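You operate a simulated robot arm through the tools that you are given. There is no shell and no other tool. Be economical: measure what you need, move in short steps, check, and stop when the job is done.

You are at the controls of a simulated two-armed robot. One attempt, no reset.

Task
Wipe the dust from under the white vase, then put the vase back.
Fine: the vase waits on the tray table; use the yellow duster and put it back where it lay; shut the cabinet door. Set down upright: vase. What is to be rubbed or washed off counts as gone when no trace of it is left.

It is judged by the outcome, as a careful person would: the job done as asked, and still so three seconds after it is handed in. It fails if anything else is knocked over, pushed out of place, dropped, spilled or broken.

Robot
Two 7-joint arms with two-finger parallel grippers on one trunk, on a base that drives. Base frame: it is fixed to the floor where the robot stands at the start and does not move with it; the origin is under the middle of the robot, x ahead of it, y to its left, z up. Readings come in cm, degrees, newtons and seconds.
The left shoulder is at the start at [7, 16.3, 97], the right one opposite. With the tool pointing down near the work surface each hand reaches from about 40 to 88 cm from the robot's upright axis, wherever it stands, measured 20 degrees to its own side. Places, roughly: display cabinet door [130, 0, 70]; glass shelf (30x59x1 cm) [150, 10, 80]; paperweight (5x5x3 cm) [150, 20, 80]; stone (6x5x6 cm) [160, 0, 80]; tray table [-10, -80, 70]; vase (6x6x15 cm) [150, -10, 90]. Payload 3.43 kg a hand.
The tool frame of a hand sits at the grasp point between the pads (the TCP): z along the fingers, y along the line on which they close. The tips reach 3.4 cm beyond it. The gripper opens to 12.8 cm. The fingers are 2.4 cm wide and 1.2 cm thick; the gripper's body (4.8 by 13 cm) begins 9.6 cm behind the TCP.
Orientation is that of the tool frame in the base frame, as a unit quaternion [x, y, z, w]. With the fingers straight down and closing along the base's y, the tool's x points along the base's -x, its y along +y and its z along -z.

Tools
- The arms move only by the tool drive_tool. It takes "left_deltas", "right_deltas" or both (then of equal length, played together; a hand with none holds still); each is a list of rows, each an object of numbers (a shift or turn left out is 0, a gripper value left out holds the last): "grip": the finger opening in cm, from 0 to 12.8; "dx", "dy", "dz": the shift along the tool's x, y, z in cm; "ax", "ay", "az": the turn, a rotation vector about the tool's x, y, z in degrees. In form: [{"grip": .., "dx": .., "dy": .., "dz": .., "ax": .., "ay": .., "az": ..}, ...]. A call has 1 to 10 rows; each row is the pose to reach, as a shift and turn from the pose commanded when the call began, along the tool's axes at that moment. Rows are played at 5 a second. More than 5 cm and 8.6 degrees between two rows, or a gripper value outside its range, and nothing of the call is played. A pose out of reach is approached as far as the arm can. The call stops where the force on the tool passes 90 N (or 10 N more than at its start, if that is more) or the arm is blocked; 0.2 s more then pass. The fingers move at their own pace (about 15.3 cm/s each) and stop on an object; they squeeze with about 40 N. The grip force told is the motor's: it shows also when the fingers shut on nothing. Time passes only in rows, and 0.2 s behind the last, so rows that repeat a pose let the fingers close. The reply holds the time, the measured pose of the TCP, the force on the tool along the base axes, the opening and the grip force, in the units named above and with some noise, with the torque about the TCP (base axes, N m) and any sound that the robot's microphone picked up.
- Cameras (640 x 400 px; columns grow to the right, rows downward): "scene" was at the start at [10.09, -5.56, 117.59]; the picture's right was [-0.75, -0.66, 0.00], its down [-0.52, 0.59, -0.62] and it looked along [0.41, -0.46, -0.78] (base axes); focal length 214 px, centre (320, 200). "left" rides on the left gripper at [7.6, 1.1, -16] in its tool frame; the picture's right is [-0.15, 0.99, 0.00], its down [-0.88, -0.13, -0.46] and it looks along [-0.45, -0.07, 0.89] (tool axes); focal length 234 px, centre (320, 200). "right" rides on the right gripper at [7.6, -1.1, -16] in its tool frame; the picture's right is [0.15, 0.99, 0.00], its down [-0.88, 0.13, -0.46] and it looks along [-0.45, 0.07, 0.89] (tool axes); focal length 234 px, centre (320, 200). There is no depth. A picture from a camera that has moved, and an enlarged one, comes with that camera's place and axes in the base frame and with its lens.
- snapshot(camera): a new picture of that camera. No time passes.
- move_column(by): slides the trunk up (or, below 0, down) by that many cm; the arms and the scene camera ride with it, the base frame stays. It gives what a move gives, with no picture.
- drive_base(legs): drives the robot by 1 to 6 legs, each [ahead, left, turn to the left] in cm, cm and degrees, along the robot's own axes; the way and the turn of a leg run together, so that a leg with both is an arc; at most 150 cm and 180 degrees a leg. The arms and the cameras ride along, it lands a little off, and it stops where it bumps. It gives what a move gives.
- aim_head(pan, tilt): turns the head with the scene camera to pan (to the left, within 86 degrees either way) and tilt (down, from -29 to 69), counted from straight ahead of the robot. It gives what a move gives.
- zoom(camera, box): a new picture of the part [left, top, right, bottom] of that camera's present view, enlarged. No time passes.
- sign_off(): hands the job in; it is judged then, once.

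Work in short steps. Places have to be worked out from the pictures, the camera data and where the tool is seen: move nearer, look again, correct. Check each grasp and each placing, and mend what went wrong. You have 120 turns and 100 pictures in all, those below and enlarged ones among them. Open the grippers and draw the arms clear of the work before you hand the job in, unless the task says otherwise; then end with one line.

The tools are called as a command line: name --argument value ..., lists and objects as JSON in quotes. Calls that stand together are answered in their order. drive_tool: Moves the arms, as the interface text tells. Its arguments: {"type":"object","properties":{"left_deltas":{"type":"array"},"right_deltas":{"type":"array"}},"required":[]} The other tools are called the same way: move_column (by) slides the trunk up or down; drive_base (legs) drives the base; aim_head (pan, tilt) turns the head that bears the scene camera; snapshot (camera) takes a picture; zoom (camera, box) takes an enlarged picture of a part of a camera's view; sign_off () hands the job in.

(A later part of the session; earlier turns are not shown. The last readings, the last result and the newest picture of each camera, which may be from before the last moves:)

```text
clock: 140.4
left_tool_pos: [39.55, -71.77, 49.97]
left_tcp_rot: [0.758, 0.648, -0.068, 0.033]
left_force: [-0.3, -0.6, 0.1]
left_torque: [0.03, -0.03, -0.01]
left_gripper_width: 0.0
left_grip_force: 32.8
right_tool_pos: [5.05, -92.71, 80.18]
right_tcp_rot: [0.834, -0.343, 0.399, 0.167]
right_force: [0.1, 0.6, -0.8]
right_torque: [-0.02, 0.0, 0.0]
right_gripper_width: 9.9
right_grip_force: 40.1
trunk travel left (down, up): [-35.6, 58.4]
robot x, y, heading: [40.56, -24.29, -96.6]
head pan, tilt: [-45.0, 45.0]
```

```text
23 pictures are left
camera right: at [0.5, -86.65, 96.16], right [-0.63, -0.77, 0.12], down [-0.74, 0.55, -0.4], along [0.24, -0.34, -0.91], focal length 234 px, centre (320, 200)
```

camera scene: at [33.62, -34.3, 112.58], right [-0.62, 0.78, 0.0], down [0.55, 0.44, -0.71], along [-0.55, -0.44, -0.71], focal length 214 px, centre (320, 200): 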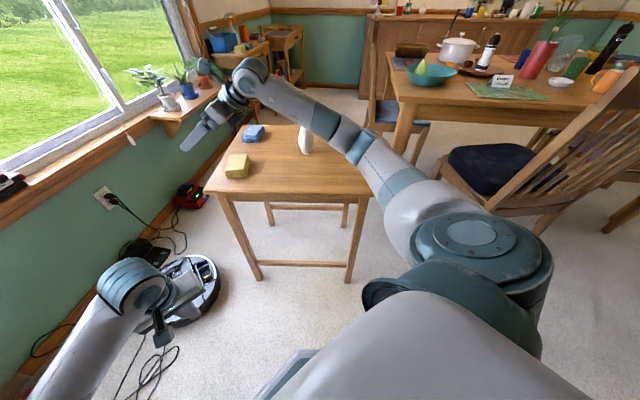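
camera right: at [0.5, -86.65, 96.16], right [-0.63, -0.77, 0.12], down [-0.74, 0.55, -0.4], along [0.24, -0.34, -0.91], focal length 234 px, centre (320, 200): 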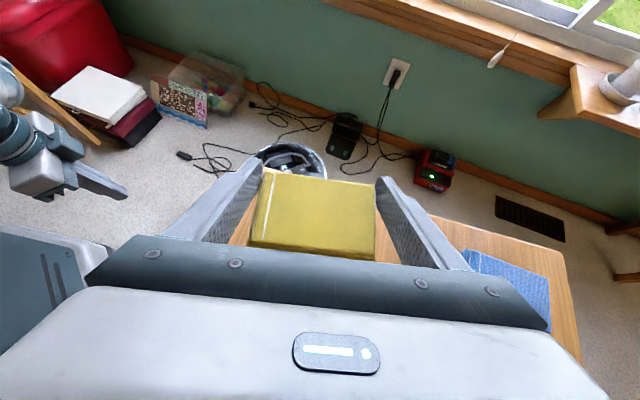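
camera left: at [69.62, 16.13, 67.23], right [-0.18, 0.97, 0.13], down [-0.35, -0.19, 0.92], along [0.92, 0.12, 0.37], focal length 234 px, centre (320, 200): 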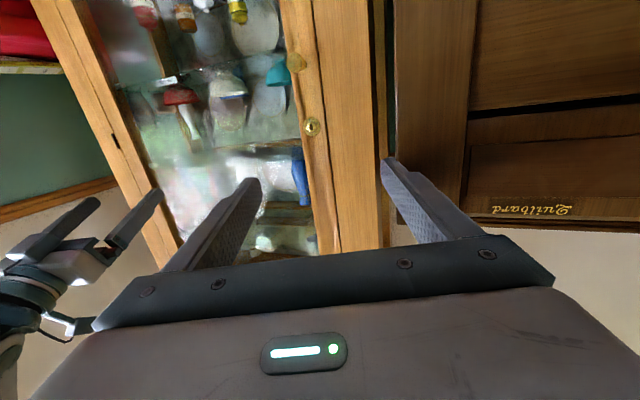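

Duster is firmly held (9.9 cm). I raise the trunk, straighten the hand's yaw, then drive back to the free turning place and turn toward the cabinet.

move_column --by 16

drive_tool --right_deltas '[{"ax": -6.1, "az": 4.9}, {"ax": -12.2, "az": 9.8}, {"ax": -18.3, "az": 14.7}, {"ax": -24.4, "az": 19.6}, {"ax": -30.5, "az": 24.5}, {"ax": -36.7, "az": 29.4}]'

drive_base --legs '[[-16.6, -22, 0], [0, 0, 62], [0, 0, 61.5]]'

aim_head --pan -20 --tilt 30

snapshot --camera "scene"

```text
clock: 142.2
left_tool_pos: [39.53, -71.77, 66.09]
left_tcp_rot: [0.758, 0.648, -0.068, 0.033]
left_force: [0.0, -0.2, 0.4]
left_torque: [0.01, -0.01, 0.0]
left_gripper_width: 0.0
left_grip_force: 32.3
right_tool_pos: [5.04, -92.78, 96.19]
right_tcp_rot: [0.834, -0.343, 0.399, 0.168]
right_force: [0.2, -0.1, -0.6]
right_torque: [0.0, 0.0, 0.03]
right_gripper_width: 9.89
right_grip_force: 39.5
trunk travel left (down, up): [-51.6, 42.4]
robot x, y, heading: [40.46, -24.45, -96.4]
head pan, tilt: [-45.0, 45.0]
```

```text
clock: 143.6
left_tool_pos: [39.44, -71.78, 65.97]
left_tcp_rot: [0.758, 0.648, -0.067, 0.032]
left_force: [0.1, 0.5, -0.2]
left_torque: [-0.02, -0.01, -0.05]
left_gripper_width: 0.0
left_grip_force: 32.9
right_tool_pos: [4.81, -92.83, 96.28]
right_tcp_rot: [-0.626, 0.647, -0.301, -0.314]
right_force: [0.6, -0.3, -0.7]
right_torque: [-0.02, -0.02, -0.02]
right_gripper_width: 9.88
right_grip_force: 40.2
trunk travel left (down, up): [-51.6, 42.4]
robot x, y, heading: [40.87, -24.44, -96.6]
head pan, tilt: [-45.0, 45.0]
```

```text
clock: 151.1
left_tool_pos: [59.35, 21.94, 66.03]
left_tcp_rot: [-0.236, 0.969, -0.001, 0.074]
left_force: [-0.2, 0.5, -0.8]
left_torque: [-0.01, -0.01, -0.03]
left_gripper_width: 0.0
left_grip_force: 32.8
right_tool_pos: [96.88, 6.78, 96.35]
right_tcp_rot: [0.861, 0.267, 0.415, -0.126]
right_force: [-0.4, 0.4, -0.6]
right_torque: [-0.03, 0.02, 0.01]
right_gripper_width: 9.89
right_grip_force: 40.2
trunk travel left (down, up): [-51.6, 42.4]
robot x, y, heading: [20.46, -5.25, 29.4]
head pan, tilt: [-45.0, 45.0]
```

```text
clock: 152.0
left_tool_pos: [59.31, 21.94, 66.07]
left_tcp_rot: [-0.235, 0.969, -0.001, 0.075]
left_force: [0.2, 0.0, -0.3]
left_torque: [0.01, 0.02, 0.01]
left_gripper_width: 0.0
left_grip_force: 32.5
right_tool_pos: [96.94, 6.67, 96.29]
right_tcp_rot: [0.86, 0.267, 0.416, -0.127]
right_force: [0.5, 0.2, -0.1]
right_torque: [0.04, 0.03, 0.0]
right_gripper_width: 9.87
right_grip_force: 40.2
trunk travel left (down, up): [-51.6, 42.4]
robot x, y, heading: [20.42, -5.43, 29.8]
head pan, tilt: [-20.0, 30.0]
```

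```text
22 pictures are left
camera scene: at [33.93, -1.16, 127.32], right [0.17, -0.99, 0.0], down [-0.49, -0.08, -0.87], along [0.85, 0.15, -0.5], focal length 214 px, centre (320, 200)
```

scene: 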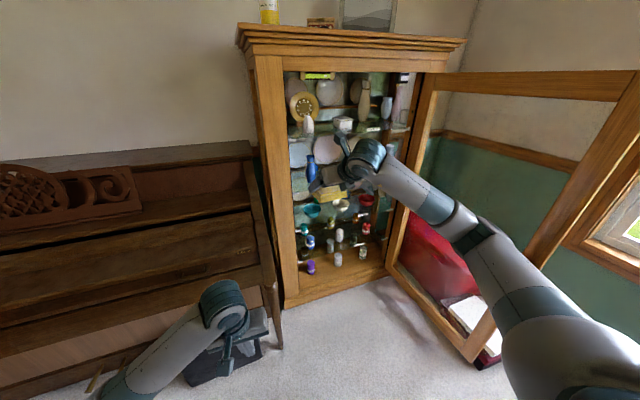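

Good. I align: stretch the hand 8 cm, lower the trunk, shift right and turn to face the cabinet squarely.

drive_tool --right_deltas '[{"dx": 2.5, "dy": 0.3, "dz": 3.1, "ax": -1.7, "az": 1.4}, {"dx": 5, "dy": 0.6, "dz": 6.2, "ax": -3.4, "az": 2.7}]'

move_column --by -9

drive_base --legs '[[0, 0, -2.8], [0, -19.7, 0], [18, 0, 0]]'

snapshot --camera "right"

snapshot --camera "scene"

```text
clock: 152.6
left_tool_pos: [59.3, 22.07, 66.06]
left_tcp_rot: [-0.237, 0.969, 0.0, 0.075]
left_force: [-0.7, -0.6, -0.6]
left_torque: [0.0, 0.02, 0.02]
left_gripper_width: 0.0
left_grip_force: 33.0
right_tool_pos: [103.8, 10.61, 96.09]
right_tcp_rot: [0.87, 0.234, 0.42, -0.11]
right_force: [0.1, -0.9, -1.8]
right_torque: [0.0, 0.0, 0.03]
right_gripper_width: 9.88
right_grip_force: 40.1
trunk travel left (down, up): [-51.6, 42.4]
robot x, y, heading: [20.55, -5.36, 29.7]
head pan, tilt: [-20.0, 30.0]
```

```text
clock: 153.8
left_tool_pos: [59.41, 22.06, 57.05]
left_tcp_rot: [-0.235, 0.969, -0.002, 0.076]
left_force: [0.3, -0.6, -0.5]
left_torque: [0.01, -0.01, -0.03]
left_gripper_width: 0.01
left_grip_force: 32.9
right_tool_pos: [103.63, 10.51, 87.25]
right_tcp_rot: [0.869, 0.234, 0.421, -0.111]
right_force: [-0.1, 0.4, 0.5]
right_torque: [-0.03, 0.01, 0.0]
right_gripper_width: 9.88
right_grip_force: 40.2
trunk travel left (down, up): [-42.6, 51.4]
robot x, y, heading: [20.42, -5.12, 29.8]
head pan, tilt: [-20.0, 30.0]
```

```text
clock: 156.9
left_tool_pos: [85.93, 10.28, 57.0]
left_tcp_rot: [-0.208, 0.975, -0.003, 0.075]
left_force: [0.0, 0.3, 0.3]
left_torque: [0.03, -0.02, -0.04]
left_gripper_width: 0.01
left_grip_force: 33.1
right_tool_pos: [129.58, -3.74, 87.12]
right_tcp_rot: [0.876, 0.21, 0.423, -0.099]
right_force: [0.3, 0.1, -0.7]
right_torque: [0.0, 0.02, 0.0]
right_gripper_width: 9.88
right_grip_force: 39.8
trunk travel left (down, up): [-42.6, 51.4]
robot x, y, heading: [45.44, -14.94, 26.3]
head pan, tilt: [-20.0, 30.0]
```

```text
21 pictures are left
camera right: at [122.12, -6.26, 103.01], right [0.53, -0.84, 0.12], down [-0.75, -0.53, -0.4], along [0.4, 0.12, -0.91], focal length 234 px, centre (320, 200)
```

right: 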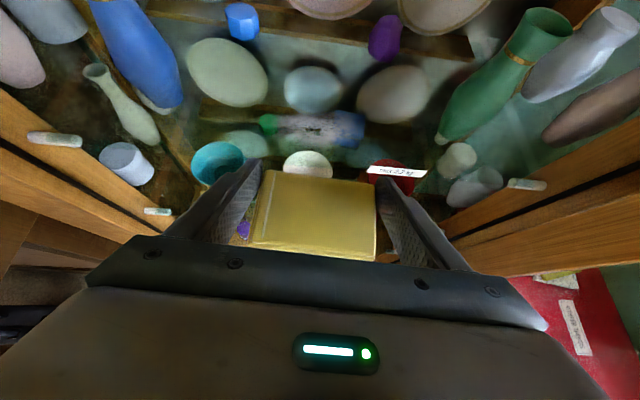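

```text
20 pictures are left
camera scene: at [59.27, -11.37, 118.31], right [0.11, -0.99, 0.0], down [-0.5, -0.06, -0.87], along [0.86, 0.1, -0.5], focal length 214 px, centre (320, 200)
```

scene: 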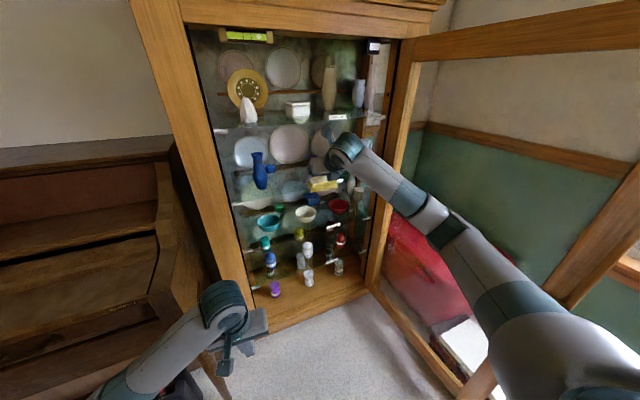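

The white dust smudge is plainly visible where the vase stood. I drive in 15 cm above the shelf, then will lower onto it.

drive_base --legs '[[15, 0.8, 0]]'

move_column --by -3.6

snapshot --camera "right"

```text
clock: 158.1
left_tool_pos: [93.3, 14.08, 56.89]
left_tcp_rot: [-0.198, 0.977, -0.008, 0.076]
left_force: [0.1, 0.3, -0.1]
left_torque: [0.04, 0.02, -0.01]
left_gripper_width: 0.0
left_grip_force: 32.6
right_tool_pos: [137.95, 1.71, 87.36]
right_tcp_rot: [0.873, 0.214, 0.425, -0.102]
right_force: [-0.9, 0.3, -0.5]
right_torque: [0.0, 0.03, -0.01]
right_gripper_width: 9.88
right_grip_force: 40.1
trunk travel left (down, up): [-42.6, 51.4]
robot x, y, heading: [54.62, -9.75, 26.9]
head pan, tilt: [-20.0, 30.0]
stopped in leg 1: the robot was blocked; the commanded pose is now the measured one
```

```text
clock: 158.9
left_tool_pos: [93.35, 14.08, 53.26]
left_tcp_rot: [-0.198, 0.977, -0.006, 0.074]
left_force: [0.1, -0.4, -0.4]
left_torque: [-0.01, 0.0, -0.03]
left_gripper_width: 0.0
left_grip_force: 33.0
right_tool_pos: [137.84, 1.51, 84.11]
right_tcp_rot: [0.874, 0.211, 0.426, -0.101]
right_force: [0.2, 0.4, -1.1]
right_torque: [-0.01, 0.03, -0.01]
right_gripper_width: 9.87
right_grip_force: 39.9
trunk travel left (down, up): [-39.0, 55.0]
robot x, y, heading: [54.37, -9.56, 26.8]
head pan, tilt: [-20.0, 30.0]
```

```text
19 pictures are left
camera right: at [130.35, -1.1, 99.86], right [0.53, -0.84, 0.12], down [-0.74, -0.53, -0.41], along [0.41, 0.13, -0.9], focal length 234 px, centre (320, 200)
```

right: 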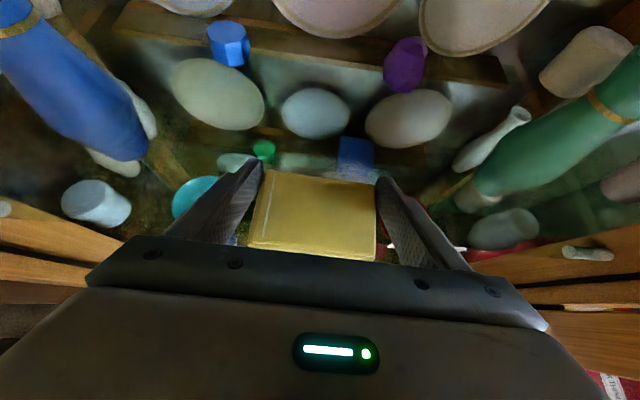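

The base stopped against something on the left (likely the left hand at the piano). I back 2 cm and reach with the arm instead, then lower onto the dust.

drive_base --legs '[[-2, 0, 0]]'

drive_tool --right_deltas '[{"dx": 2.4, "dz": 3.05}, {"dx": 4.8, "dz": 6.1}, {"dx": 4.2, "dz": 6.6}, {"dx": 3.8, "dz": 6.9}]'

```text
clock: 159.7
left_tool_pos: [91.82, 13.53, 52.88]
left_tcp_rot: [-0.199, 0.977, -0.007, 0.071]
left_force: [0.7, -0.3, -0.3]
left_torque: [0.05, -0.03, 0.0]
left_gripper_width: 0.03
left_grip_force: 32.7
right_tool_pos: [136.45, 0.98, 83.41]
right_tcp_rot: [0.875, 0.214, 0.423, -0.101]
right_force: [-0.2, 0.0, -0.4]
right_torque: [-0.02, 0.02, -0.04]
right_gripper_width: 9.9
right_grip_force: 40.2
trunk travel left (down, up): [-39.0, 55.0]
robot x, y, heading: [52.93, -10.74, 26.7]
head pan, tilt: [-20.0, 30.0]
```

```text
clock: 160.7
left_tool_pos: [91.89, 13.65, 53.13]
left_tcp_rot: [-0.199, 0.977, -0.009, 0.072]
left_force: [-0.4, -0.8, -1.5]
left_torque: [-0.03, 0.0, -0.01]
left_gripper_width: 0.0
left_grip_force: 32.6
right_tool_pos: [143.4, 4.58, 82.82]
right_tcp_rot: [0.873, 0.212, 0.427, -0.1]
right_force: [9.0, 4.0, 23.9]
right_torque: [-0.17, 0.58, -0.01]
right_gripper_width: 9.84
right_grip_force: 40.2
trunk travel left (down, up): [-39.0, 55.0]
robot x, y, heading: [52.91, -10.62, 26.7]
head pan, tilt: [-20.0, 30.0]
```

Contact at 24 N — the shelf label says max 2.2 kg, so I ease to a light touch and wipe around in strokes.

drive_tool --right_deltas '[{"dx": 0.39, "dz": -0.31}, {"dx": 2.55, "dz": 2.44}, {"dx": 2.55, "dy": -4, "dz": 2.44}, {"dx": 0.39, "dy": -4, "dz": -0.31}, {"dx": -2.07, "dy": -4, "dz": -3.45}, {"dx": -2.07, "dz": -3.45}, {"dx": -2.07, "dy": 4, "dz": -3.45}, {"dx": 0.39, "dy": 4, "dz": -0.31}, {"dx": 2.55, "dy": 4, "dz": 2.44}, {"dx": 2.55, "dy": 0.5, "dz": 2.44}]'

drive_tool --right_deltas '[{"dx": -2.46, "dz": -3.14}, {"dx": -4.62, "dz": -5.9}, {"dx": -4.62, "dy": 2.5, "dz": -5.9}, {"dx": -2.46, "dy": 2.5, "dz": -3.14}, {"dy": 2.5}, {"dy": -2}, {"dx": -2.46, "dy": -3, "dz": -3.14}, {"dx": -4.62, "dy": -3, "dz": -5.9}, {"dx": -2.8, "dz": -3.4}]'

```text
clock: 162.9
left_tool_pos: [91.88, 13.61, 53.01]
left_tcp_rot: [-0.198, 0.977, -0.009, 0.072]
left_force: [0.8, 0.1, -0.6]
left_torque: [0.01, -0.01, 0.04]
left_gripper_width: 0.01
left_grip_force: 33.2
right_tool_pos: [146.74, 5.72, 82.92]
right_tcp_rot: [0.875, 0.214, 0.423, -0.101]
right_force: [1.9, -2.3, 10.7]
right_torque: [0.27, -0.18, -0.19]
right_gripper_width: 9.91
right_grip_force: 39.9
trunk travel left (down, up): [-39.0, 55.0]
robot x, y, heading: [52.97, -10.46, 26.8]
head pan, tilt: [-20.0, 30.0]
```

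```text
clock: 164.9
left_tool_pos: [91.94, 13.62, 52.97]
left_tcp_rot: [-0.199, 0.977, -0.008, 0.072]
left_force: [0.4, 0.3, 0.6]
left_torque: [0.0, 0.0, 0.01]
left_gripper_width: 0.0
left_grip_force: 33.1
right_tool_pos: [142.54, 3.86, 82.81]
right_tcp_rot: [0.874, 0.214, 0.423, -0.101]
right_force: [-1.7, 1.5, 8.6]
right_torque: [0.18, -0.11, 0.14]
right_gripper_width: 9.86
right_grip_force: 39.8
trunk travel left (down, up): [-39.0, 55.0]
robot x, y, heading: [52.98, -10.47, 26.8]
head pan, tilt: [-20.0, 30.0]
```

Light contact kept throughout. I lift 4 cm, back out 15 cm and inspect.

move_column --by 4

drive_base --legs '[[-16, 0, 0]]'

zoom --camera "right" --box '[200, 60, 440, 210]'

```text
clock: 165.8
left_tool_pos: [91.97, 13.57, 56.85]
left_tcp_rot: [-0.198, 0.978, -0.008, 0.071]
left_force: [-0.1, 0.2, 0.4]
left_torque: [-0.01, -0.02, 0.02]
left_gripper_width: 0.01
left_grip_force: 33.5
right_tool_pos: [142.74, 3.62, 86.44]
right_tcp_rot: [0.876, 0.212, 0.422, -0.1]
right_force: [-3.4, -4.8, -7.4]
right_torque: [0.94, -1.2, 0.15]
right_gripper_width: 9.88
right_grip_force: 40.2
trunk travel left (down, up): [-43.0, 51.0]
robot x, y, heading: [52.42, -10.75, 26.9]
head pan, tilt: [-20.0, 30.0]
```

```text
clock: 167.2
left_tool_pos: [77.75, 6.1, 56.93]
left_tcp_rot: [-0.196, 0.978, -0.007, 0.072]
left_force: [0.5, 0.1, 1.3]
left_torque: [-0.01, 0.01, 0.03]
left_gripper_width: 0.0
left_grip_force: 33.3
right_tool_pos: [128.46, -3.93, 86.69]
right_tcp_rot: [0.876, 0.21, 0.424, -0.099]
right_force: [-0.6, -0.6, 0.3]
right_torque: [-0.02, 0.02, -0.03]
right_gripper_width: 9.89
right_grip_force: 40.0
trunk travel left (down, up): [-43.0, 51.0]
robot x, y, heading: [38.54, -17.69, 26.4]
head pan, tilt: [-20.0, 30.0]
```

```text
2.67 times, centred on (320, 135) of right
camera zoom: at [120.91, -6.48, 102.55], right [0.53, -0.84, 0.12], down [-0.75, -0.53, -0.4], along [0.4, 0.12, -0.91], focal length 624 px, centre (320, 373)
```

zoom: 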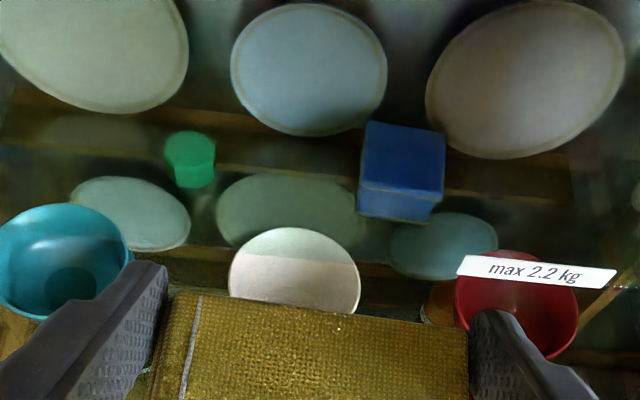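

The shelf is clean, no trace left. Now the duster goes back: I raise, drive to the turning place, turn to the tray table and move to the former grasp position.

move_column --by 9

drive_base --legs '[[-10.7, 19.2, 0], [0, 0, -61.5], [0, 0, -61.5], [16.6, 22, 0]]'

aim_head --pan -45 --tilt 45

snapshot --camera "scene"

```text
clock: 168.4
left_tool_pos: [77.76, 6.16, 65.8]
left_tcp_rot: [-0.197, 0.978, -0.008, 0.072]
left_force: [0.2, -0.8, 1.1]
left_torque: [-0.01, -0.02, 0.0]
left_gripper_width: 0.0
left_grip_force: 33.4
right_tool_pos: [128.5, -3.84, 95.5]
right_tcp_rot: [0.876, 0.21, 0.422, -0.099]
right_force: [-0.7, -0.1, -1.0]
right_torque: [0.0, -0.03, -0.01]
right_gripper_width: 9.88
right_grip_force: 39.6
trunk travel left (down, up): [-52.0, 42.0]
robot x, y, heading: [39.07, -17.8, 26.4]
head pan, tilt: [-20.0, 30.0]
```

```text
clock: 172.1
left_tool_pos: [64.62, -14.96, 66.09]
left_tcp_rot: [0.189, 0.979, -0.035, 0.064]
left_force: [-1.0, 0.5, -0.7]
left_torque: [0.01, -0.01, 0.01]
left_gripper_width: 0.0
left_grip_force: 32.7
right_tool_pos: [94.21, -54.62, 95.54]
right_tcp_rot: [0.892, -0.117, 0.433, 0.049]
right_force: [-6.0, 6.9, 4.2]
right_torque: [-0.19, -0.03, -0.27]
right_gripper_width: 9.88
right_grip_force: 40.2
trunk travel left (down, up): [-52.0, 42.0]
robot x, y, heading: [19.96, -4.42, -17.9]
head pan, tilt: [-20.0, 30.0]
stopped in leg 2: the force on the tool passed its limit (the readings are from after the stop); the commanded pose is now the measured one
```

```text
clock: 173.0
left_tool_pos: [64.64, -14.93, 66.08]
left_tcp_rot: [0.189, 0.979, -0.036, 0.064]
left_force: [1.0, -0.2, 0.2]
left_torque: [-0.01, 0.04, 0.02]
left_gripper_width: 0.0
left_grip_force: 33.3
right_tool_pos: [94.25, -54.5, 95.59]
right_tcp_rot: [0.892, -0.118, 0.433, 0.05]
right_force: [-6.1, 9.7, 4.8]
right_torque: [-0.24, 0.0, -0.24]
right_gripper_width: 9.87
right_grip_force: 39.7
trunk travel left (down, up): [-52.0, 42.0]
robot x, y, heading: [20.31, -4.2, -18.0]
head pan, tilt: [-45.0, 45.0]
```

```text
17 pictures are left
camera scene: at [28.33, -13.0, 125.5], right [-0.89, -0.45, 0.0], down [-0.32, 0.63, -0.71], along [0.32, -0.63, -0.71], focal length 214 px, centre (320, 200)
```

scene: 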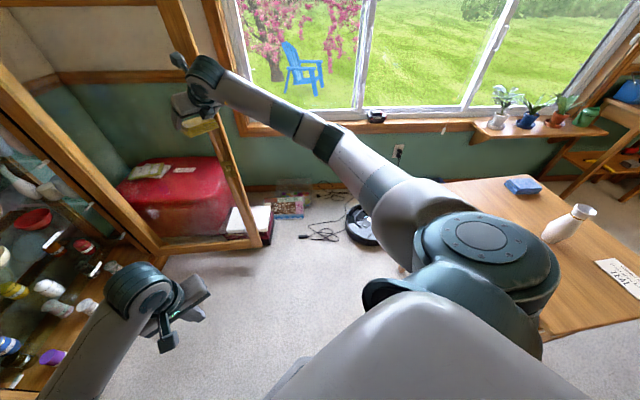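

The duster hand touched the open door's edge while turning. I turn back a little, draw the hand in 12 cm, and go on.

drive_base --legs '[[0, 0, 5]]'

drive_tool --right_deltas '[{"dx": -2.5, "dz": -3.1}, {"dx": -5, "dz": -6.2}, {"dx": -7.4, "dz": -9.4}]'

drive_base --legs '[[-4, 0, 0], [0, 0, -42], [0, 0, -42]]'

```text
clock: 173.9
left_tool_pos: [65.61, -10.89, 65.83]
left_tcp_rot: [0.145, 0.987, -0.032, 0.064]
left_force: [0.4, 0.9, -0.1]
left_torque: [0.01, 0.02, 0.0]
left_gripper_width: 0.02
left_grip_force: 32.9
right_tool_pos: [98.47, -47.82, 95.43]
right_tcp_rot: [0.898, -0.078, 0.432, 0.03]
right_force: [0.1, 0.7, -1.5]
right_torque: [-0.03, 0.04, -0.01]
right_gripper_width: 9.87
right_grip_force: 40.3
trunk travel left (down, up): [-52.0, 42.0]
robot x, y, heading: [19.75, -4.25, -13.0]
head pan, tilt: [-45.0, 45.0]
```

```text
clock: 174.7
left_tool_pos: [65.52, -11.02, 65.96]
left_tcp_rot: [0.145, 0.987, -0.03, 0.065]
left_force: [-0.4, -1.2, 0.3]
left_torque: [0.0, -0.06, 0.02]
left_gripper_width: 0.0
left_grip_force: 32.8
right_tool_pos: [86.3, -46.01, 95.54]
right_tcp_rot: [0.897, -0.078, 0.434, 0.03]
right_force: [0.0, 0.6, -1.0]
right_torque: [-0.02, -0.02, -0.03]
right_gripper_width: 9.87
right_grip_force: 39.7
trunk travel left (down, up): [-52.0, 42.0]
robot x, y, heading: [20.24, -4.09, -13.0]
head pan, tilt: [-45.0, 45.0]
```

```text
clock: 179.5
left_tool_pos: [14.72, -49.54, 65.88]
left_tcp_rot: [0.765, 0.64, -0.066, 0.027]
left_force: [-0.5, 0.0, 0.1]
left_torque: [-0.02, 0.01, -0.01]
left_gripper_width: 0.0
left_grip_force: 32.8
right_tool_pos: [-17.7, -74.37, 95.4]
right_tcp_rot: [-0.617, 0.656, -0.303, -0.311]
right_force: [-0.5, 0.1, -0.3]
right_torque: [-0.02, 0.02, -0.02]
right_gripper_width: 9.89
right_grip_force: 40.2
trunk travel left (down, up): [-52.0, 42.0]
robot x, y, heading: [16.26, -3.88, -96.7]
head pan, tilt: [-45.0, 45.0]
```

Turned without contact. I move to the grasp station, restore the hand's yaw, and view the table.

drive_base --legs '[[0, 26.4, 0], [17.6, 0, 0]]'

drive_tool --right_deltas '[{"ax": 6.1, "az": -4.9}, {"ax": 12.2, "az": -9.8}, {"ax": 18.3, "az": -14.7}, {"ax": 24.4, "az": -19.6}, {"ax": 30.5, "az": -24.5}, {"ax": 36.7, "az": -29.4}]'

zoom --camera "scene" --box '[160, 90, 440, 265]'

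```text
clock: 182.4
left_tool_pos: [38.19, -69.87, 65.76]
left_tcp_rot: [0.768, 0.636, -0.067, 0.026]
left_force: [0.8, -0.2, -0.8]
left_torque: [0.01, -0.01, -0.01]
left_gripper_width: 0.01
left_grip_force: 32.8
right_tool_pos: [5.61, -94.53, 95.3]
right_tcp_rot: [-0.614, 0.659, -0.301, -0.312]
right_force: [-0.8, -0.1, -1.0]
right_torque: [0.02, -0.02, 0.01]
right_gripper_width: 9.88
right_grip_force: 40.2
trunk travel left (down, up): [-52.0, 42.0]
robot x, y, heading: [39.63, -23.96, -96.9]
head pan, tilt: [-45.0, 45.0]
```

```text
clock: 183.8
left_tool_pos: [38.18, -69.76, 65.94]
left_tcp_rot: [0.768, 0.637, -0.067, 0.026]
left_force: [0.1, 0.3, -0.4]
left_torque: [-0.02, -0.02, 0.03]
left_gripper_width: 0.0
left_grip_force: 33.1
right_tool_pos: [5.65, -94.32, 95.35]
right_tcp_rot: [0.826, -0.355, 0.405, 0.169]
right_force: [-0.3, -0.5, -0.8]
right_torque: [0.0, -0.03, 0.01]
right_gripper_width: 9.88
right_grip_force: 40.2
trunk travel left (down, up): [-52.0, 42.0]
robot x, y, heading: [39.82, -23.84, -96.9]
head pan, tilt: [-45.0, 45.0]
```

```text
2.29 times, centred on (300, 178) of scene
camera zoom: at [32.88, -33.84, 125.46], right [-0.62, 0.79, 0.0], down [0.56, 0.44, -0.71], along [-0.56, -0.44, -0.71], focal length 490 px, centre (366, 251)
```

zoom: 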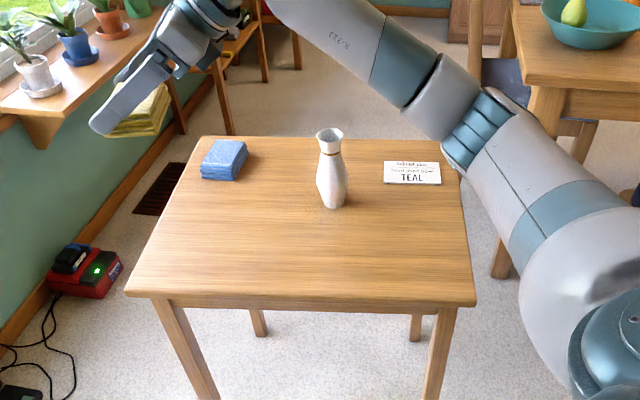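

Table is unchanged since the grasp. I lower with the trunk partly, then with the arm to just above the former height.

move_column --by -12

drive_tool --right_deltas '[{"dx": -2.7, "dy": -0.2, "dz": 0.8}, {"dx": -4.9, "dy": -0.47, "dz": 2.4}, {"dx": -7, "dy": -0.47, "dz": 4}, {"dx": -8.9, "dy": -0.47, "dz": 5.4}]'

zoom --camera "scene" --box '[160, 90, 440, 265]'

```text
clock: 185.3
left_tool_pos: [38.27, -69.83, 53.83]
left_tcp_rot: [0.768, 0.637, -0.067, 0.026]
left_force: [-0.2, -0.5, -0.4]
left_torque: [0.02, 0.0, 0.02]
left_gripper_width: 0.05
left_grip_force: 33.3
right_tool_pos: [5.74, -94.4, 83.55]
right_tcp_rot: [0.825, -0.356, 0.404, 0.17]
right_force: [0.3, -0.3, 0.0]
right_torque: [-0.01, 0.01, -0.01]
right_gripper_width: 9.88
right_grip_force: 39.3
trunk travel left (down, up): [-40.0, 54.0]
robot x, y, heading: [40.2, -23.89, -96.6]
head pan, tilt: [-45.0, 45.0]
```

```text
clock: 186.3
left_tool_pos: [38.31, -69.72, 53.92]
left_tcp_rot: [0.768, 0.637, -0.066, 0.027]
left_force: [-0.8, 1.3, 0.6]
left_torque: [-0.03, -0.05, 0.02]
left_gripper_width: 0.01
left_grip_force: 32.6
right_tool_pos: [5.26, -93.12, 73.12]
right_tcp_rot: [0.825, -0.357, 0.404, 0.17]
right_force: [0.2, -0.4, -0.7]
right_torque: [0.0, -0.02, 0.0]
right_gripper_width: 9.9
right_grip_force: 39.9
trunk travel left (down, up): [-40.0, 54.0]
robot x, y, heading: [39.91, -23.29, -96.7]
head pan, tilt: [-45.0, 45.0]
```

```text
2.29 times, centred on (300, 178) of scene
camera zoom: at [32.86, -33.81, 113.47], right [-0.62, 0.79, 0.0], down [0.56, 0.44, -0.71], along [-0.56, -0.44, -0.71], focal length 490 px, centre (366, 251)
```

zoom: 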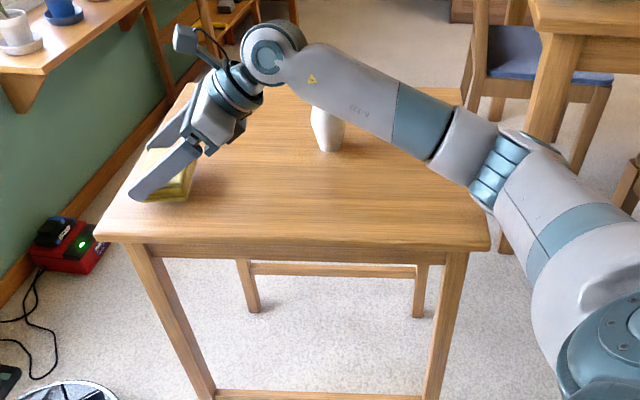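

Right over the old spot. Last centimetre down, in small steps.

drive_tool --right_deltas '[{"dx": -0.4, "dz": 0.3}, {"dx": -0.8, "dz": 0.6}]'

drive_tool --right_deltas '[{"dx": -0.25, "dz": 0.2}]'

```text
clock: 186.9
left_tool_pos: [38.14, -69.8, 53.97]
left_tcp_rot: [0.768, 0.636, -0.067, 0.027]
left_force: [-0.6, 0.8, -0.1]
left_torque: [0.0, 0.01, 0.0]
left_gripper_width: 0.0
left_grip_force: 32.8
right_tool_pos: [5.26, -93.21, 72.13]
right_tcp_rot: [0.825, -0.356, 0.404, 0.17]
right_force: [0.1, 1.0, 0.3]
right_torque: [-0.01, 0.02, -0.02]
right_gripper_width: 9.88
right_grip_force: 39.7
trunk travel left (down, up): [-40.0, 54.0]
robot x, y, heading: [39.7, -23.79, -96.8]
head pan, tilt: [-45.0, 45.0]
```

```text
clock: 187.3
left_tool_pos: [38.23, -69.77, 53.95]
left_tcp_rot: [0.768, 0.637, -0.067, 0.025]
left_force: [-0.9, -0.4, 0.3]
left_torque: [0.04, -0.02, -0.01]
left_gripper_width: 0.04
left_grip_force: 33.0
right_tool_pos: [5.41, -93.23, 71.73]
right_tcp_rot: [0.825, -0.357, 0.404, 0.17]
right_force: [-0.8, 0.6, 0.4]
right_torque: [0.04, 0.04, 0.0]
right_gripper_width: 9.86
right_grip_force: 40.0
trunk travel left (down, up): [-40.0, 54.0]
robot x, y, heading: [39.7, -23.61, -96.8]
head pan, tilt: [-45.0, 45.0]
```

drive_tool --right_deltas '[{"dx": -0.2, "dz": 0.16}, {"dx": -0.4, "dz": 0.31}]'

```text
clock: 187.9
left_tool_pos: [38.3, -69.63, 54.01]
left_tcp_rot: [0.768, 0.636, -0.069, 0.027]
left_force: [-0.2, 0.2, 0.2]
left_torque: [0.03, 0.03, 0.05]
left_gripper_width: 0.0
left_grip_force: 33.1
right_tool_pos: [5.37, -93.24, 71.88]
right_tcp_rot: [0.825, -0.354, 0.405, 0.173]
right_force: [-0.8, -2.4, 17.5]
right_torque: [0.05, 0.95, 0.1]
right_gripper_width: 9.88
right_grip_force: 39.8
trunk travel left (down, up): [-40.0, 54.0]
robot x, y, heading: [40.22, -24.17, -96.8]
head pan, tilt: [-45.0, 45.0]
```

The duster touches the table (17 N). I open the fingers and lift the hand straight up.

drive_tool --right_deltas '[{"dx": 0.3, "dz": -0.24, "grip": 10.5}, {"dx": 0.3, "dz": -0.24, "grip": 12.6}, {"dx": 0.3, "dz": -0.24, "grip": 12.6}, {"dx": 3.3, "dz": -2.6}, {"dx": 6.6, "dz": -5.2}, {"dx": 9.9, "dz": -7.8}, {"dx": 13, "dz": -10.2}]'

move_column --by 10

zoom --camera "scene" --box '[160, 90, 440, 265]'

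```text
clock: 189.5
left_tool_pos: [38.29, -69.82, 53.94]
left_tcp_rot: [0.768, 0.636, -0.067, 0.026]
left_force: [0.4, -0.4, 0.8]
left_torque: [-0.01, 0.02, 0.03]
left_gripper_width: 0.0
left_grip_force: 33.1
right_tool_pos: [5.32, -93.26, 87.88]
right_tcp_rot: [0.826, -0.356, 0.403, 0.169]
right_force: [-0.4, 0.8, 0.0]
right_torque: [0.02, 0.0, -0.02]
right_gripper_width: 12.59
right_grip_force: 0.0
trunk travel left (down, up): [-40.0, 54.0]
robot x, y, heading: [39.64, -24.01, -96.9]
head pan, tilt: [-45.0, 45.0]
```

```text
clock: 190.8
left_tool_pos: [38.25, -69.83, 63.99]
left_tcp_rot: [0.768, 0.637, -0.067, 0.026]
left_force: [-0.4, 0.7, 0.2]
left_torque: [-0.01, -0.01, 0.01]
left_gripper_width: 0.0
left_grip_force: 33.7
right_tool_pos: [5.21, -93.39, 97.78]
right_tcp_rot: [0.826, -0.356, 0.404, 0.169]
right_force: [0.0, 0.3, -1.0]
right_torque: [-0.02, -0.04, 0.06]
right_gripper_width: 12.62
right_grip_force: 0.0
trunk travel left (down, up): [-50.0, 44.0]
robot x, y, heading: [39.63, -23.96, -96.8]
head pan, tilt: [-45.0, 45.0]
```

```text
2.29 times, centred on (300, 178) of scene
camera zoom: at [32.87, -33.83, 123.46], right [-0.62, 0.79, 0.0], down [0.56, 0.44, -0.71], along [-0.56, -0.44, -0.71], focal length 490 px, centre (366, 251)
```

zoom: 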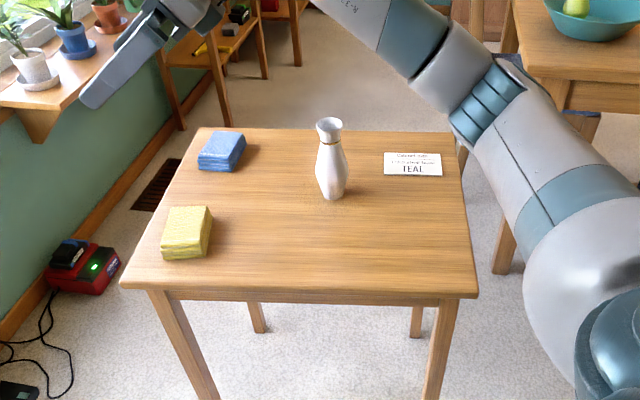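

The duster lies back in its place. Next the vase: I restore the level hand pose (yaw back, tilt up) high above the table and move behind the vase.

drive_tool --right_deltas '[{"ax": -5.8, "ay": 2.7, "az": 3.1, "grip": 9}, {"ax": -11.7, "ay": 5.4, "az": 6.2}, {"ax": -17.5, "ay": 8.1, "az": 9.3}, {"ax": -23.3, "ay": 10.8, "az": 12.4}, {"ax": -29.1, "ay": 13.5, "az": 15.5}, {"ax": -35, "ay": 16.2, "az": 18.6}, {"ax": -40.8, "ay": 18.9, "az": 21.7}]'

drive_base --legs '[[-18, 0, 0], [0, -23.9, 0]]'

snapshot --camera "right"

```text
clock: 192.4
left_tool_pos: [38.29, -69.88, 63.93]
left_tcp_rot: [0.768, 0.636, -0.067, 0.026]
left_force: [-0.1, 0.1, 0.5]
left_torque: [0.01, -0.02, -0.01]
left_gripper_width: 0.0
left_grip_force: 33.0
right_tool_pos: [5.29, -93.36, 97.71]
right_tcp_rot: [-0.559, 0.587, -0.406, -0.422]
right_force: [-0.6, 0.7, 0.2]
right_torque: [-0.03, 0.01, 0.03]
right_gripper_width: 9.0
right_grip_force: 0.1
trunk travel left (down, up): [-50.0, 44.0]
robot x, y, heading: [39.63, -23.64, -97.1]
head pan, tilt: [-45.0, 45.0]
```

```text
clock: 195.3
left_tool_pos: [16.53, -49.26, 63.91]
left_tcp_rot: [0.768, 0.637, -0.066, 0.028]
left_force: [-0.1, 0.8, -0.1]
left_torque: [0.0, -0.05, -0.03]
left_gripper_width: 0.03
left_grip_force: 33.5
right_tool_pos: [-16.53, -72.69, 97.57]
right_tcp_rot: [-0.56, 0.586, -0.407, -0.42]
right_force: [-1.2, -0.3, -0.1]
right_torque: [-0.03, -0.01, 0.05]
right_gripper_width: 9.02
right_grip_force: 0.1
trunk travel left (down, up): [-50.0, 44.0]
robot x, y, heading: [18.1, -3.0, -96.9]
head pan, tilt: [-45.0, 45.0]
```

```text
13 pictures are left
camera right: at [-14.89, -60.09, 109.98], right [-0.99, 0.0, 0.13], down [-0.1, 0.71, -0.69], along [-0.09, -0.7, -0.71], focal length 234 px, centre (320, 200)
```

right: 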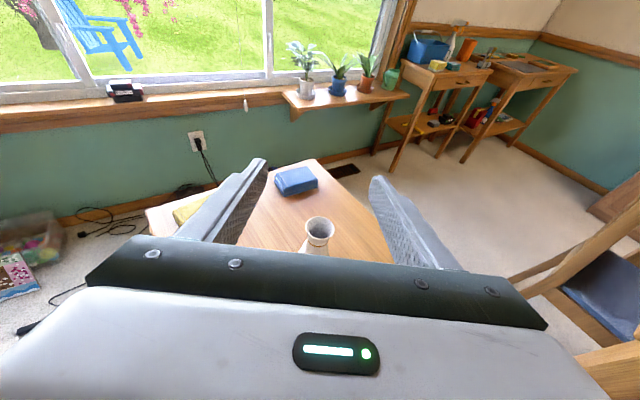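

The vase is straight ahead, 8.6 cm on. I lower to the former grasp height and check.

move_column --by -20

move_column --by -3.9

snapshot --camera "right"

```text
clock: 197.5
left_tool_pos: [16.52, -49.15, 44.04]
left_tcp_rot: [0.768, 0.637, -0.067, 0.026]
left_force: [0.2, 0.3, -0.7]
left_torque: [-0.03, 0.01, 0.0]
left_gripper_width: 0.01
left_grip_force: 33.1
right_tool_pos: [-16.38, -72.65, 77.74]
right_tcp_rot: [-0.56, 0.586, -0.406, -0.422]
right_force: [0.2, 0.2, 0.8]
right_torque: [0.04, 0.02, -0.01]
right_gripper_width: 8.99
right_grip_force: 0.1
trunk travel left (down, up): [-30.0, 64.0]
robot x, y, heading: [18.26, -2.96, -97.0]
head pan, tilt: [-45.0, 45.0]
```

```text
clock: 198.3
left_tool_pos: [16.49, -49.02, 40.05]
left_tcp_rot: [0.767, 0.637, -0.068, 0.026]
left_force: [-0.5, -0.4, 0.8]
left_torque: [-0.01, -0.01, -0.01]
left_gripper_width: 0.0
left_grip_force: 33.3
right_tool_pos: [-16.4, -72.54, 73.8]
right_tcp_rot: [-0.559, 0.586, -0.407, -0.422]
right_force: [-1.0, 0.1, 0.5]
right_torque: [0.0, -0.01, 0.0]
right_gripper_width: 8.98
right_grip_force: 0.0
trunk travel left (down, up): [-26.1, 67.9]
robot x, y, heading: [18.15, -3.6, -96.9]
head pan, tilt: [-45.0, 45.0]
```

```text
12 pictures are left
camera right: at [-14.79, -60.07, 86.13], right [-0.99, 0.0, 0.13], down [-0.1, 0.71, -0.69], along [-0.09, -0.7, -0.71], focal length 234 px, centre (320, 200)
```

right: 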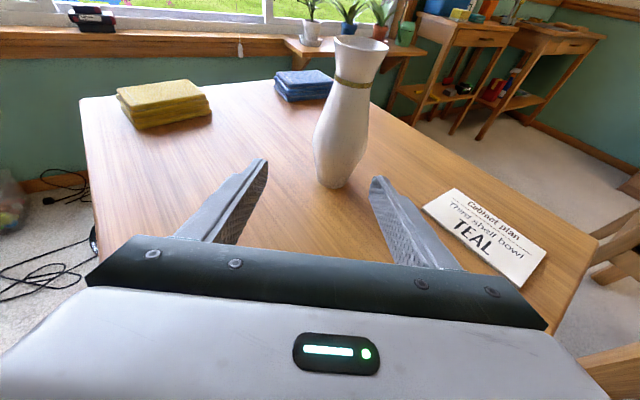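

Aim 0.9 cm more to the right; drive in and close.

drive_base --legs '[[8.3, -0.9, 0]]'

drive_tool --right_deltas '[{"grip": 7.5}, {"grip": 6}, {"grip": 4}, {"grip": 3}, {"grip": 3}]'

snapshot --camera "right"

```text
clock: 199.4
left_tool_pos: [14.58, -57.21, 39.94]
left_tcp_rot: [0.768, 0.636, -0.067, 0.026]
left_force: [-0.1, -0.6, -0.4]
left_torque: [0.02, -0.01, 0.02]
left_gripper_width: 0.0
left_grip_force: 32.7
right_tool_pos: [-18.43, -80.88, 73.81]
right_tcp_rot: [-0.56, 0.587, -0.406, -0.421]
right_force: [-0.8, -0.1, -0.5]
right_torque: [0.02, 0.01, 0.01]
right_gripper_width: 9.02
right_grip_force: 0.1
trunk travel left (down, up): [-26.1, 67.9]
robot x, y, heading: [16.48, -11.07, -97.0]
head pan, tilt: [-45.0, 45.0]
```

```text
clock: 200.6
left_tool_pos: [14.57, -57.31, 39.96]
left_tcp_rot: [0.768, 0.636, -0.067, 0.026]
left_force: [-0.2, 0.2, 0.8]
left_torque: [0.01, 0.0, 0.0]
left_gripper_width: 0.0
left_grip_force: 32.9
right_tool_pos: [-18.44, -80.73, 73.79]
right_tcp_rot: [-0.559, 0.587, -0.406, -0.422]
right_force: [-1.1, 0.3, 0.9]
right_torque: [-0.02, 0.11, 0.01]
right_gripper_width: 5.44
right_grip_force: 40.3
trunk travel left (down, up): [-26.1, 67.9]
robot x, y, heading: [16.11, -11.38, -96.8]
head pan, tilt: [-45.0, 45.0]
```

```text
11 pictures are left
camera right: at [-16.77, -68.12, 86.12], right [-0.99, 0.0, 0.13], down [-0.09, 0.71, -0.69], along [-0.09, -0.7, -0.71], focal length 234 px, centre (320, 200)
```

right: 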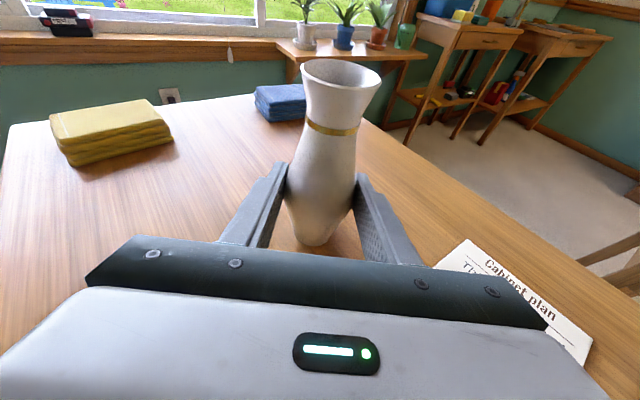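

Held well (5.4 cm). I lift, back off, and turn to the cabinet.

move_column --by 22

drive_base --legs '[[-6, 0, 0], [0, 0, 62], [0, 0, 62]]'

aim_head --pan -20 --tilt 30

```text
clock: 202.9
left_tool_pos: [14.58, -57.28, 61.96]
left_tcp_rot: [0.768, 0.636, -0.067, 0.026]
left_force: [-1.1, -1.4, -0.5]
left_torque: [0.03, -0.01, 0.0]
left_gripper_width: 0.0
left_grip_force: 33.3
right_tool_pos: [-18.51, -80.78, 95.81]
right_tcp_rot: [-0.559, 0.587, -0.406, -0.421]
right_force: [0.5, 0.1, -1.3]
right_torque: [0.01, -0.01, -0.02]
right_gripper_width: 5.45
right_grip_force: 39.7
trunk travel left (down, up): [-48.1, 45.9]
robot x, y, heading: [16.43, -11.34, -97.1]
head pan, tilt: [-45.0, 45.0]
```

```text
clock: 209.2
left_tool_pos: [57.11, 17.73, 62.08]
left_tcp_rot: [-0.182, 0.981, -0.009, 0.071]
left_force: [-0.4, 0.4, -0.2]
left_torque: [0.01, 0.0, -0.02]
left_gripper_width: 0.0
left_grip_force: 33.0
right_tool_pos: [94.42, 1.96, 95.78]
right_tcp_rot: [0.785, 0.203, 0.566, -0.149]
right_force: [0.0, 0.0, -2.4]
right_torque: [-0.02, 0.03, -0.03]
right_gripper_width: 5.48
right_grip_force: 40.5
trunk travel left (down, up): [-48.1, 45.9]
robot x, y, heading: [16.87, -5.32, 24.9]
head pan, tilt: [-45.0, 45.0]
```

```text
clock: 210.1
left_tool_pos: [57.02, 17.63, 62.03]
left_tcp_rot: [-0.182, 0.981, -0.01, 0.07]
left_force: [0.4, 0.4, -0.1]
left_torque: [-0.03, -0.01, 0.02]
left_gripper_width: 0.0
left_grip_force: 32.9
right_tool_pos: [94.39, 1.95, 95.73]
right_tcp_rot: [0.785, 0.203, 0.566, -0.149]
right_force: [0.0, 0.3, -1.4]
right_torque: [-0.01, 0.09, -0.02]
right_gripper_width: 5.46
right_grip_force: 39.9
trunk travel left (down, up): [-48.1, 45.9]
robot x, y, heading: [16.77, -5.02, 24.8]
head pan, tilt: [-20.0, 30.0]
```

Facing the cabinet with the vase. I stretch the arm as before and lower to entry height.

drive_tool --right_deltas '[{"dx": 1.2, "dy": 0.3, "dz": 3.6}, {"dx": 2.4, "dy": 0.6, "dz": 7.1}, {"dx": 3.6, "dy": 0.9, "dz": 10.7}, {"dx": 4.7, "dy": 1.2, "dz": 14.2}]'

move_column --by -7

drive_base --legs '[[0, 0, 1.5], [0, -18, 0]]'

```text
clock: 211.1
left_tool_pos: [56.98, 17.65, 61.93]
left_tcp_rot: [-0.181, 0.981, -0.009, 0.071]
left_force: [0.0, 0.2, -0.6]
left_torque: [-0.01, 0.02, 0.01]
left_gripper_width: 0.0
left_grip_force: 32.7
right_tool_pos: [107.69, 8.2, 95.98]
right_tcp_rot: [0.785, 0.203, 0.566, -0.149]
right_force: [0.4, 0.3, -2.4]
right_torque: [-0.02, 0.03, 0.02]
right_gripper_width: 5.46
right_grip_force: 40.2
trunk travel left (down, up): [-48.1, 45.9]
robot x, y, heading: [17.26, -5.26, 24.8]
head pan, tilt: [-20.0, 30.0]
```

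```text
clock: 212.2
left_tool_pos: [57.08, 17.65, 55.1]
left_tcp_rot: [-0.182, 0.981, -0.01, 0.072]
left_force: [-0.1, 0.1, -0.5]
left_torque: [-0.02, -0.01, 0.01]
left_gripper_width: 0.03
left_grip_force: 32.4
right_tool_pos: [107.6, 8.07, 89.1]
right_tcp_rot: [0.785, 0.203, 0.566, -0.15]
right_force: [0.9, -0.8, -1.7]
right_torque: [-0.02, 0.0, -0.03]
right_gripper_width: 5.44
right_grip_force: 39.3
trunk travel left (down, up): [-41.1, 52.9]
robot x, y, heading: [17.38, -4.89, 24.6]
head pan, tilt: [-20.0, 30.0]
```

```text
clock: 214.1
left_tool_pos: [64.49, 2.32, 54.99]
left_tcp_rot: [-0.194, 0.978, -0.008, 0.071]
left_force: [-0.3, 0.3, -0.2]
left_torque: [0.02, 0.03, 0.0]
left_gripper_width: 0.0
left_grip_force: 32.4
right_tool_pos: [115.32, -6.02, 89.07]
right_tcp_rot: [0.782, 0.213, 0.564, -0.157]
right_force: [0.1, -0.5, -1.9]
right_torque: [0.0, 0.04, 0.05]
right_gripper_width: 5.47
right_grip_force: 39.9
trunk travel left (down, up): [-41.1, 52.9]
robot x, y, heading: [25.22, -21.34, 26.3]
head pan, tilt: [-20.0, 30.0]
```

I drive in most of the way with a 2.9 cm shift right, then look.

drive_base --legs '[[10, -2.9, 0], [9, 0, 0]]'

snapshot --camera "right"

```text
clock: 216.0
left_tool_pos: [82.92, 8.19, 54.95]
left_tcp_rot: [-0.194, 0.978, -0.009, 0.07]
left_force: [0.0, 0.5, -0.2]
left_torque: [0.02, 0.05, -0.01]
left_gripper_width: 0.0
left_grip_force: 32.9
right_tool_pos: [133.76, -0.12, 88.95]
right_tcp_rot: [0.783, 0.213, 0.563, -0.157]
right_force: [0.3, 1.3, -2.2]
right_torque: [0.0, 0.0, -0.02]
right_gripper_width: 5.45
right_grip_force: 39.5
trunk travel left (down, up): [-41.1, 52.9]
robot x, y, heading: [43.4, -15.28, 26.5]
head pan, tilt: [-20.0, 30.0]
```

```text
10 pictures are left
camera right: at [122.25, -5.82, 101.18], right [0.54, -0.83, 0.13], down [-0.55, -0.47, -0.69], along [0.64, 0.3, -0.71], focal length 234 px, centre (320, 200)
```

right: 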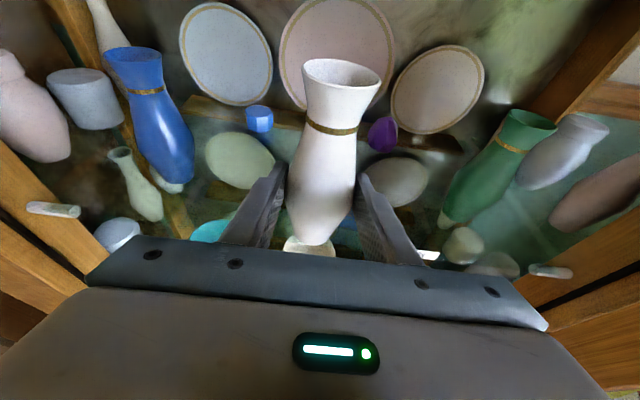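

Ten centimetres to go, straight ahead. Then lower in steps.

drive_base --legs '[[10, 0, 0]]'

move_column --by -3.4

move_column --by -0.5

```text
clock: 217.1
left_tool_pos: [92.12, 12.6, 54.89]
left_tcp_rot: [-0.193, 0.979, -0.009, 0.07]
left_force: [0.8, 0.8, -0.2]
left_torque: [-0.06, 0.03, -0.02]
left_gripper_width: 0.0
left_grip_force: 33.4
right_tool_pos: [142.94, 4.46, 88.89]
right_tcp_rot: [0.783, 0.213, 0.563, -0.156]
right_force: [-0.7, 0.3, -3.1]
right_torque: [-0.02, 0.0, -0.01]
right_gripper_width: 5.44
right_grip_force: 40.0
trunk travel left (down, up): [-41.1, 52.9]
robot x, y, heading: [52.18, -10.75, 26.2]
head pan, tilt: [-20.0, 30.0]
```

```text
clock: 217.9
left_tool_pos: [91.98, 12.74, 51.56]
left_tcp_rot: [-0.194, 0.978, -0.008, 0.071]
left_force: [0.5, 0.2, -0.1]
left_torque: [-0.03, 0.01, 0.02]
left_gripper_width: 0.0
left_grip_force: 33.2
right_tool_pos: [142.8, 4.38, 85.63]
right_tcp_rot: [0.783, 0.213, 0.563, -0.157]
right_force: [0.0, 0.1, -1.4]
right_torque: [-0.04, 0.03, -0.02]
right_gripper_width: 5.44
right_grip_force: 39.9
trunk travel left (down, up): [-37.7, 56.3]
robot x, y, heading: [52.88, -10.91, 26.2]
head pan, tilt: [-20.0, 30.0]
```

```text
clock: 218.4
left_tool_pos: [92.02, 12.62, 51.12]
left_tcp_rot: [-0.193, 0.979, -0.009, 0.071]
left_force: [0.9, -0.5, -0.3]
left_torque: [0.01, -0.02, 0.03]
left_gripper_width: 0.01
left_grip_force: 33.1
right_tool_pos: [142.92, 4.37, 85.04]
right_tcp_rot: [0.783, 0.213, 0.563, -0.157]
right_force: [-0.3, -0.1, -2.5]
right_torque: [-0.04, 0.03, -0.02]
right_gripper_width: 5.47
right_grip_force: 40.1
trunk travel left (down, up): [-37.2, 56.8]
robot x, y, heading: [52.81, -10.72, 26.3]
head pan, tilt: [-20.0, 30.0]
```

move_column --by -0.3

move_column --by -0.2

```text
clock: 219.0
left_tool_pos: [91.95, 12.7, 50.98]
left_tcp_rot: [-0.194, 0.978, -0.009, 0.071]
left_force: [0.8, 0.3, -0.1]
left_torque: [0.0, 0.0, -0.01]
left_gripper_width: 0.0
left_grip_force: 33.0
right_tool_pos: [142.91, 4.4, 84.92]
right_tcp_rot: [0.782, 0.212, 0.564, -0.156]
right_force: [0.1, 1.2, 1.9]
right_torque: [0.03, -0.07, 0.08]
right_gripper_width: 5.47
right_grip_force: 40.3
trunk travel left (down, up): [-36.9, 57.1]
robot x, y, heading: [52.7, -11.14, 26.6]
head pan, tilt: [-20.0, 30.0]
```

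```text
clock: 219.5
left_tool_pos: [92.07, 12.66, 50.66]
left_tcp_rot: [-0.194, 0.978, -0.009, 0.072]
left_force: [0.0, 1.0, -1.4]
left_torque: [-0.01, -0.01, -0.01]
left_gripper_width: 0.03
left_grip_force: 33.3
right_tool_pos: [142.75, 4.29, 84.9]
right_tcp_rot: [0.782, 0.212, 0.566, -0.156]
right_force: [3.9, -0.1, 10.2]
right_torque: [-0.11, -0.24, 0.01]
right_gripper_width: 5.45
right_grip_force: 40.1
trunk travel left (down, up): [-36.7, 57.3]
robot x, y, heading: [52.81, -11.01, 26.0]
head pan, tilt: [-20.0, 30.0]
```

The vase rests on the shelf (10 N). I open gently and check.

drive_tool --right_deltas '[{"grip": 6}, {"grip": 7.5}, {"grip": 9}, {"grip": 9}]'

drive_base --legs '[[-12, 0, 0]]'

snapshot --camera "right"

```text
clock: 220.5
left_tool_pos: [92.0, 12.75, 50.52]
left_tcp_rot: [-0.193, 0.979, -0.009, 0.071]
left_force: [-0.1, 0.1, 0.5]
left_torque: [-0.02, -0.02, 0.02]
left_gripper_width: 0.0
left_grip_force: 33.0
right_tool_pos: [142.87, 4.34, 84.47]
right_tcp_rot: [0.782, 0.212, 0.564, -0.156]
right_force: [0.1, 0.2, -0.5]
right_torque: [0.04, 0.01, 0.04]
right_gripper_width: 9.01
right_grip_force: 0.1
trunk travel left (down, up): [-36.7, 57.3]
robot x, y, heading: [52.43, -10.87, 26.5]
head pan, tilt: [-20.0, 30.0]
```

```text
clock: 221.7
left_tool_pos: [81.21, 7.6, 50.67]
left_tcp_rot: [-0.194, 0.978, -0.009, 0.072]
left_force: [-1.3, 0.1, 0.6]
left_torque: [0.03, -0.02, -0.02]
left_gripper_width: 0.01
left_grip_force: 32.8
right_tool_pos: [132.06, -0.75, 84.75]
right_tcp_rot: [0.782, 0.213, 0.564, -0.157]
right_force: [-0.4, 0.4, -0.3]
right_torque: [-0.01, 0.0, -0.02]
right_gripper_width: 9.01
right_grip_force: 0.0
trunk travel left (down, up): [-36.7, 57.3]
robot x, y, heading: [41.58, -16.21, 26.3]
head pan, tilt: [-20.0, 30.0]
```

```text
9 pictures are left
camera right: at [120.55, -6.42, 96.96], right [0.55, -0.83, 0.13], down [-0.55, -0.47, -0.69], along [0.64, 0.3, -0.71], focal length 234 px, centre (320, 200)
```

right: 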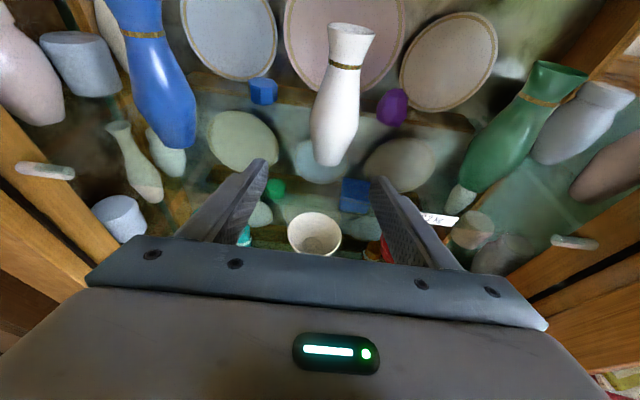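

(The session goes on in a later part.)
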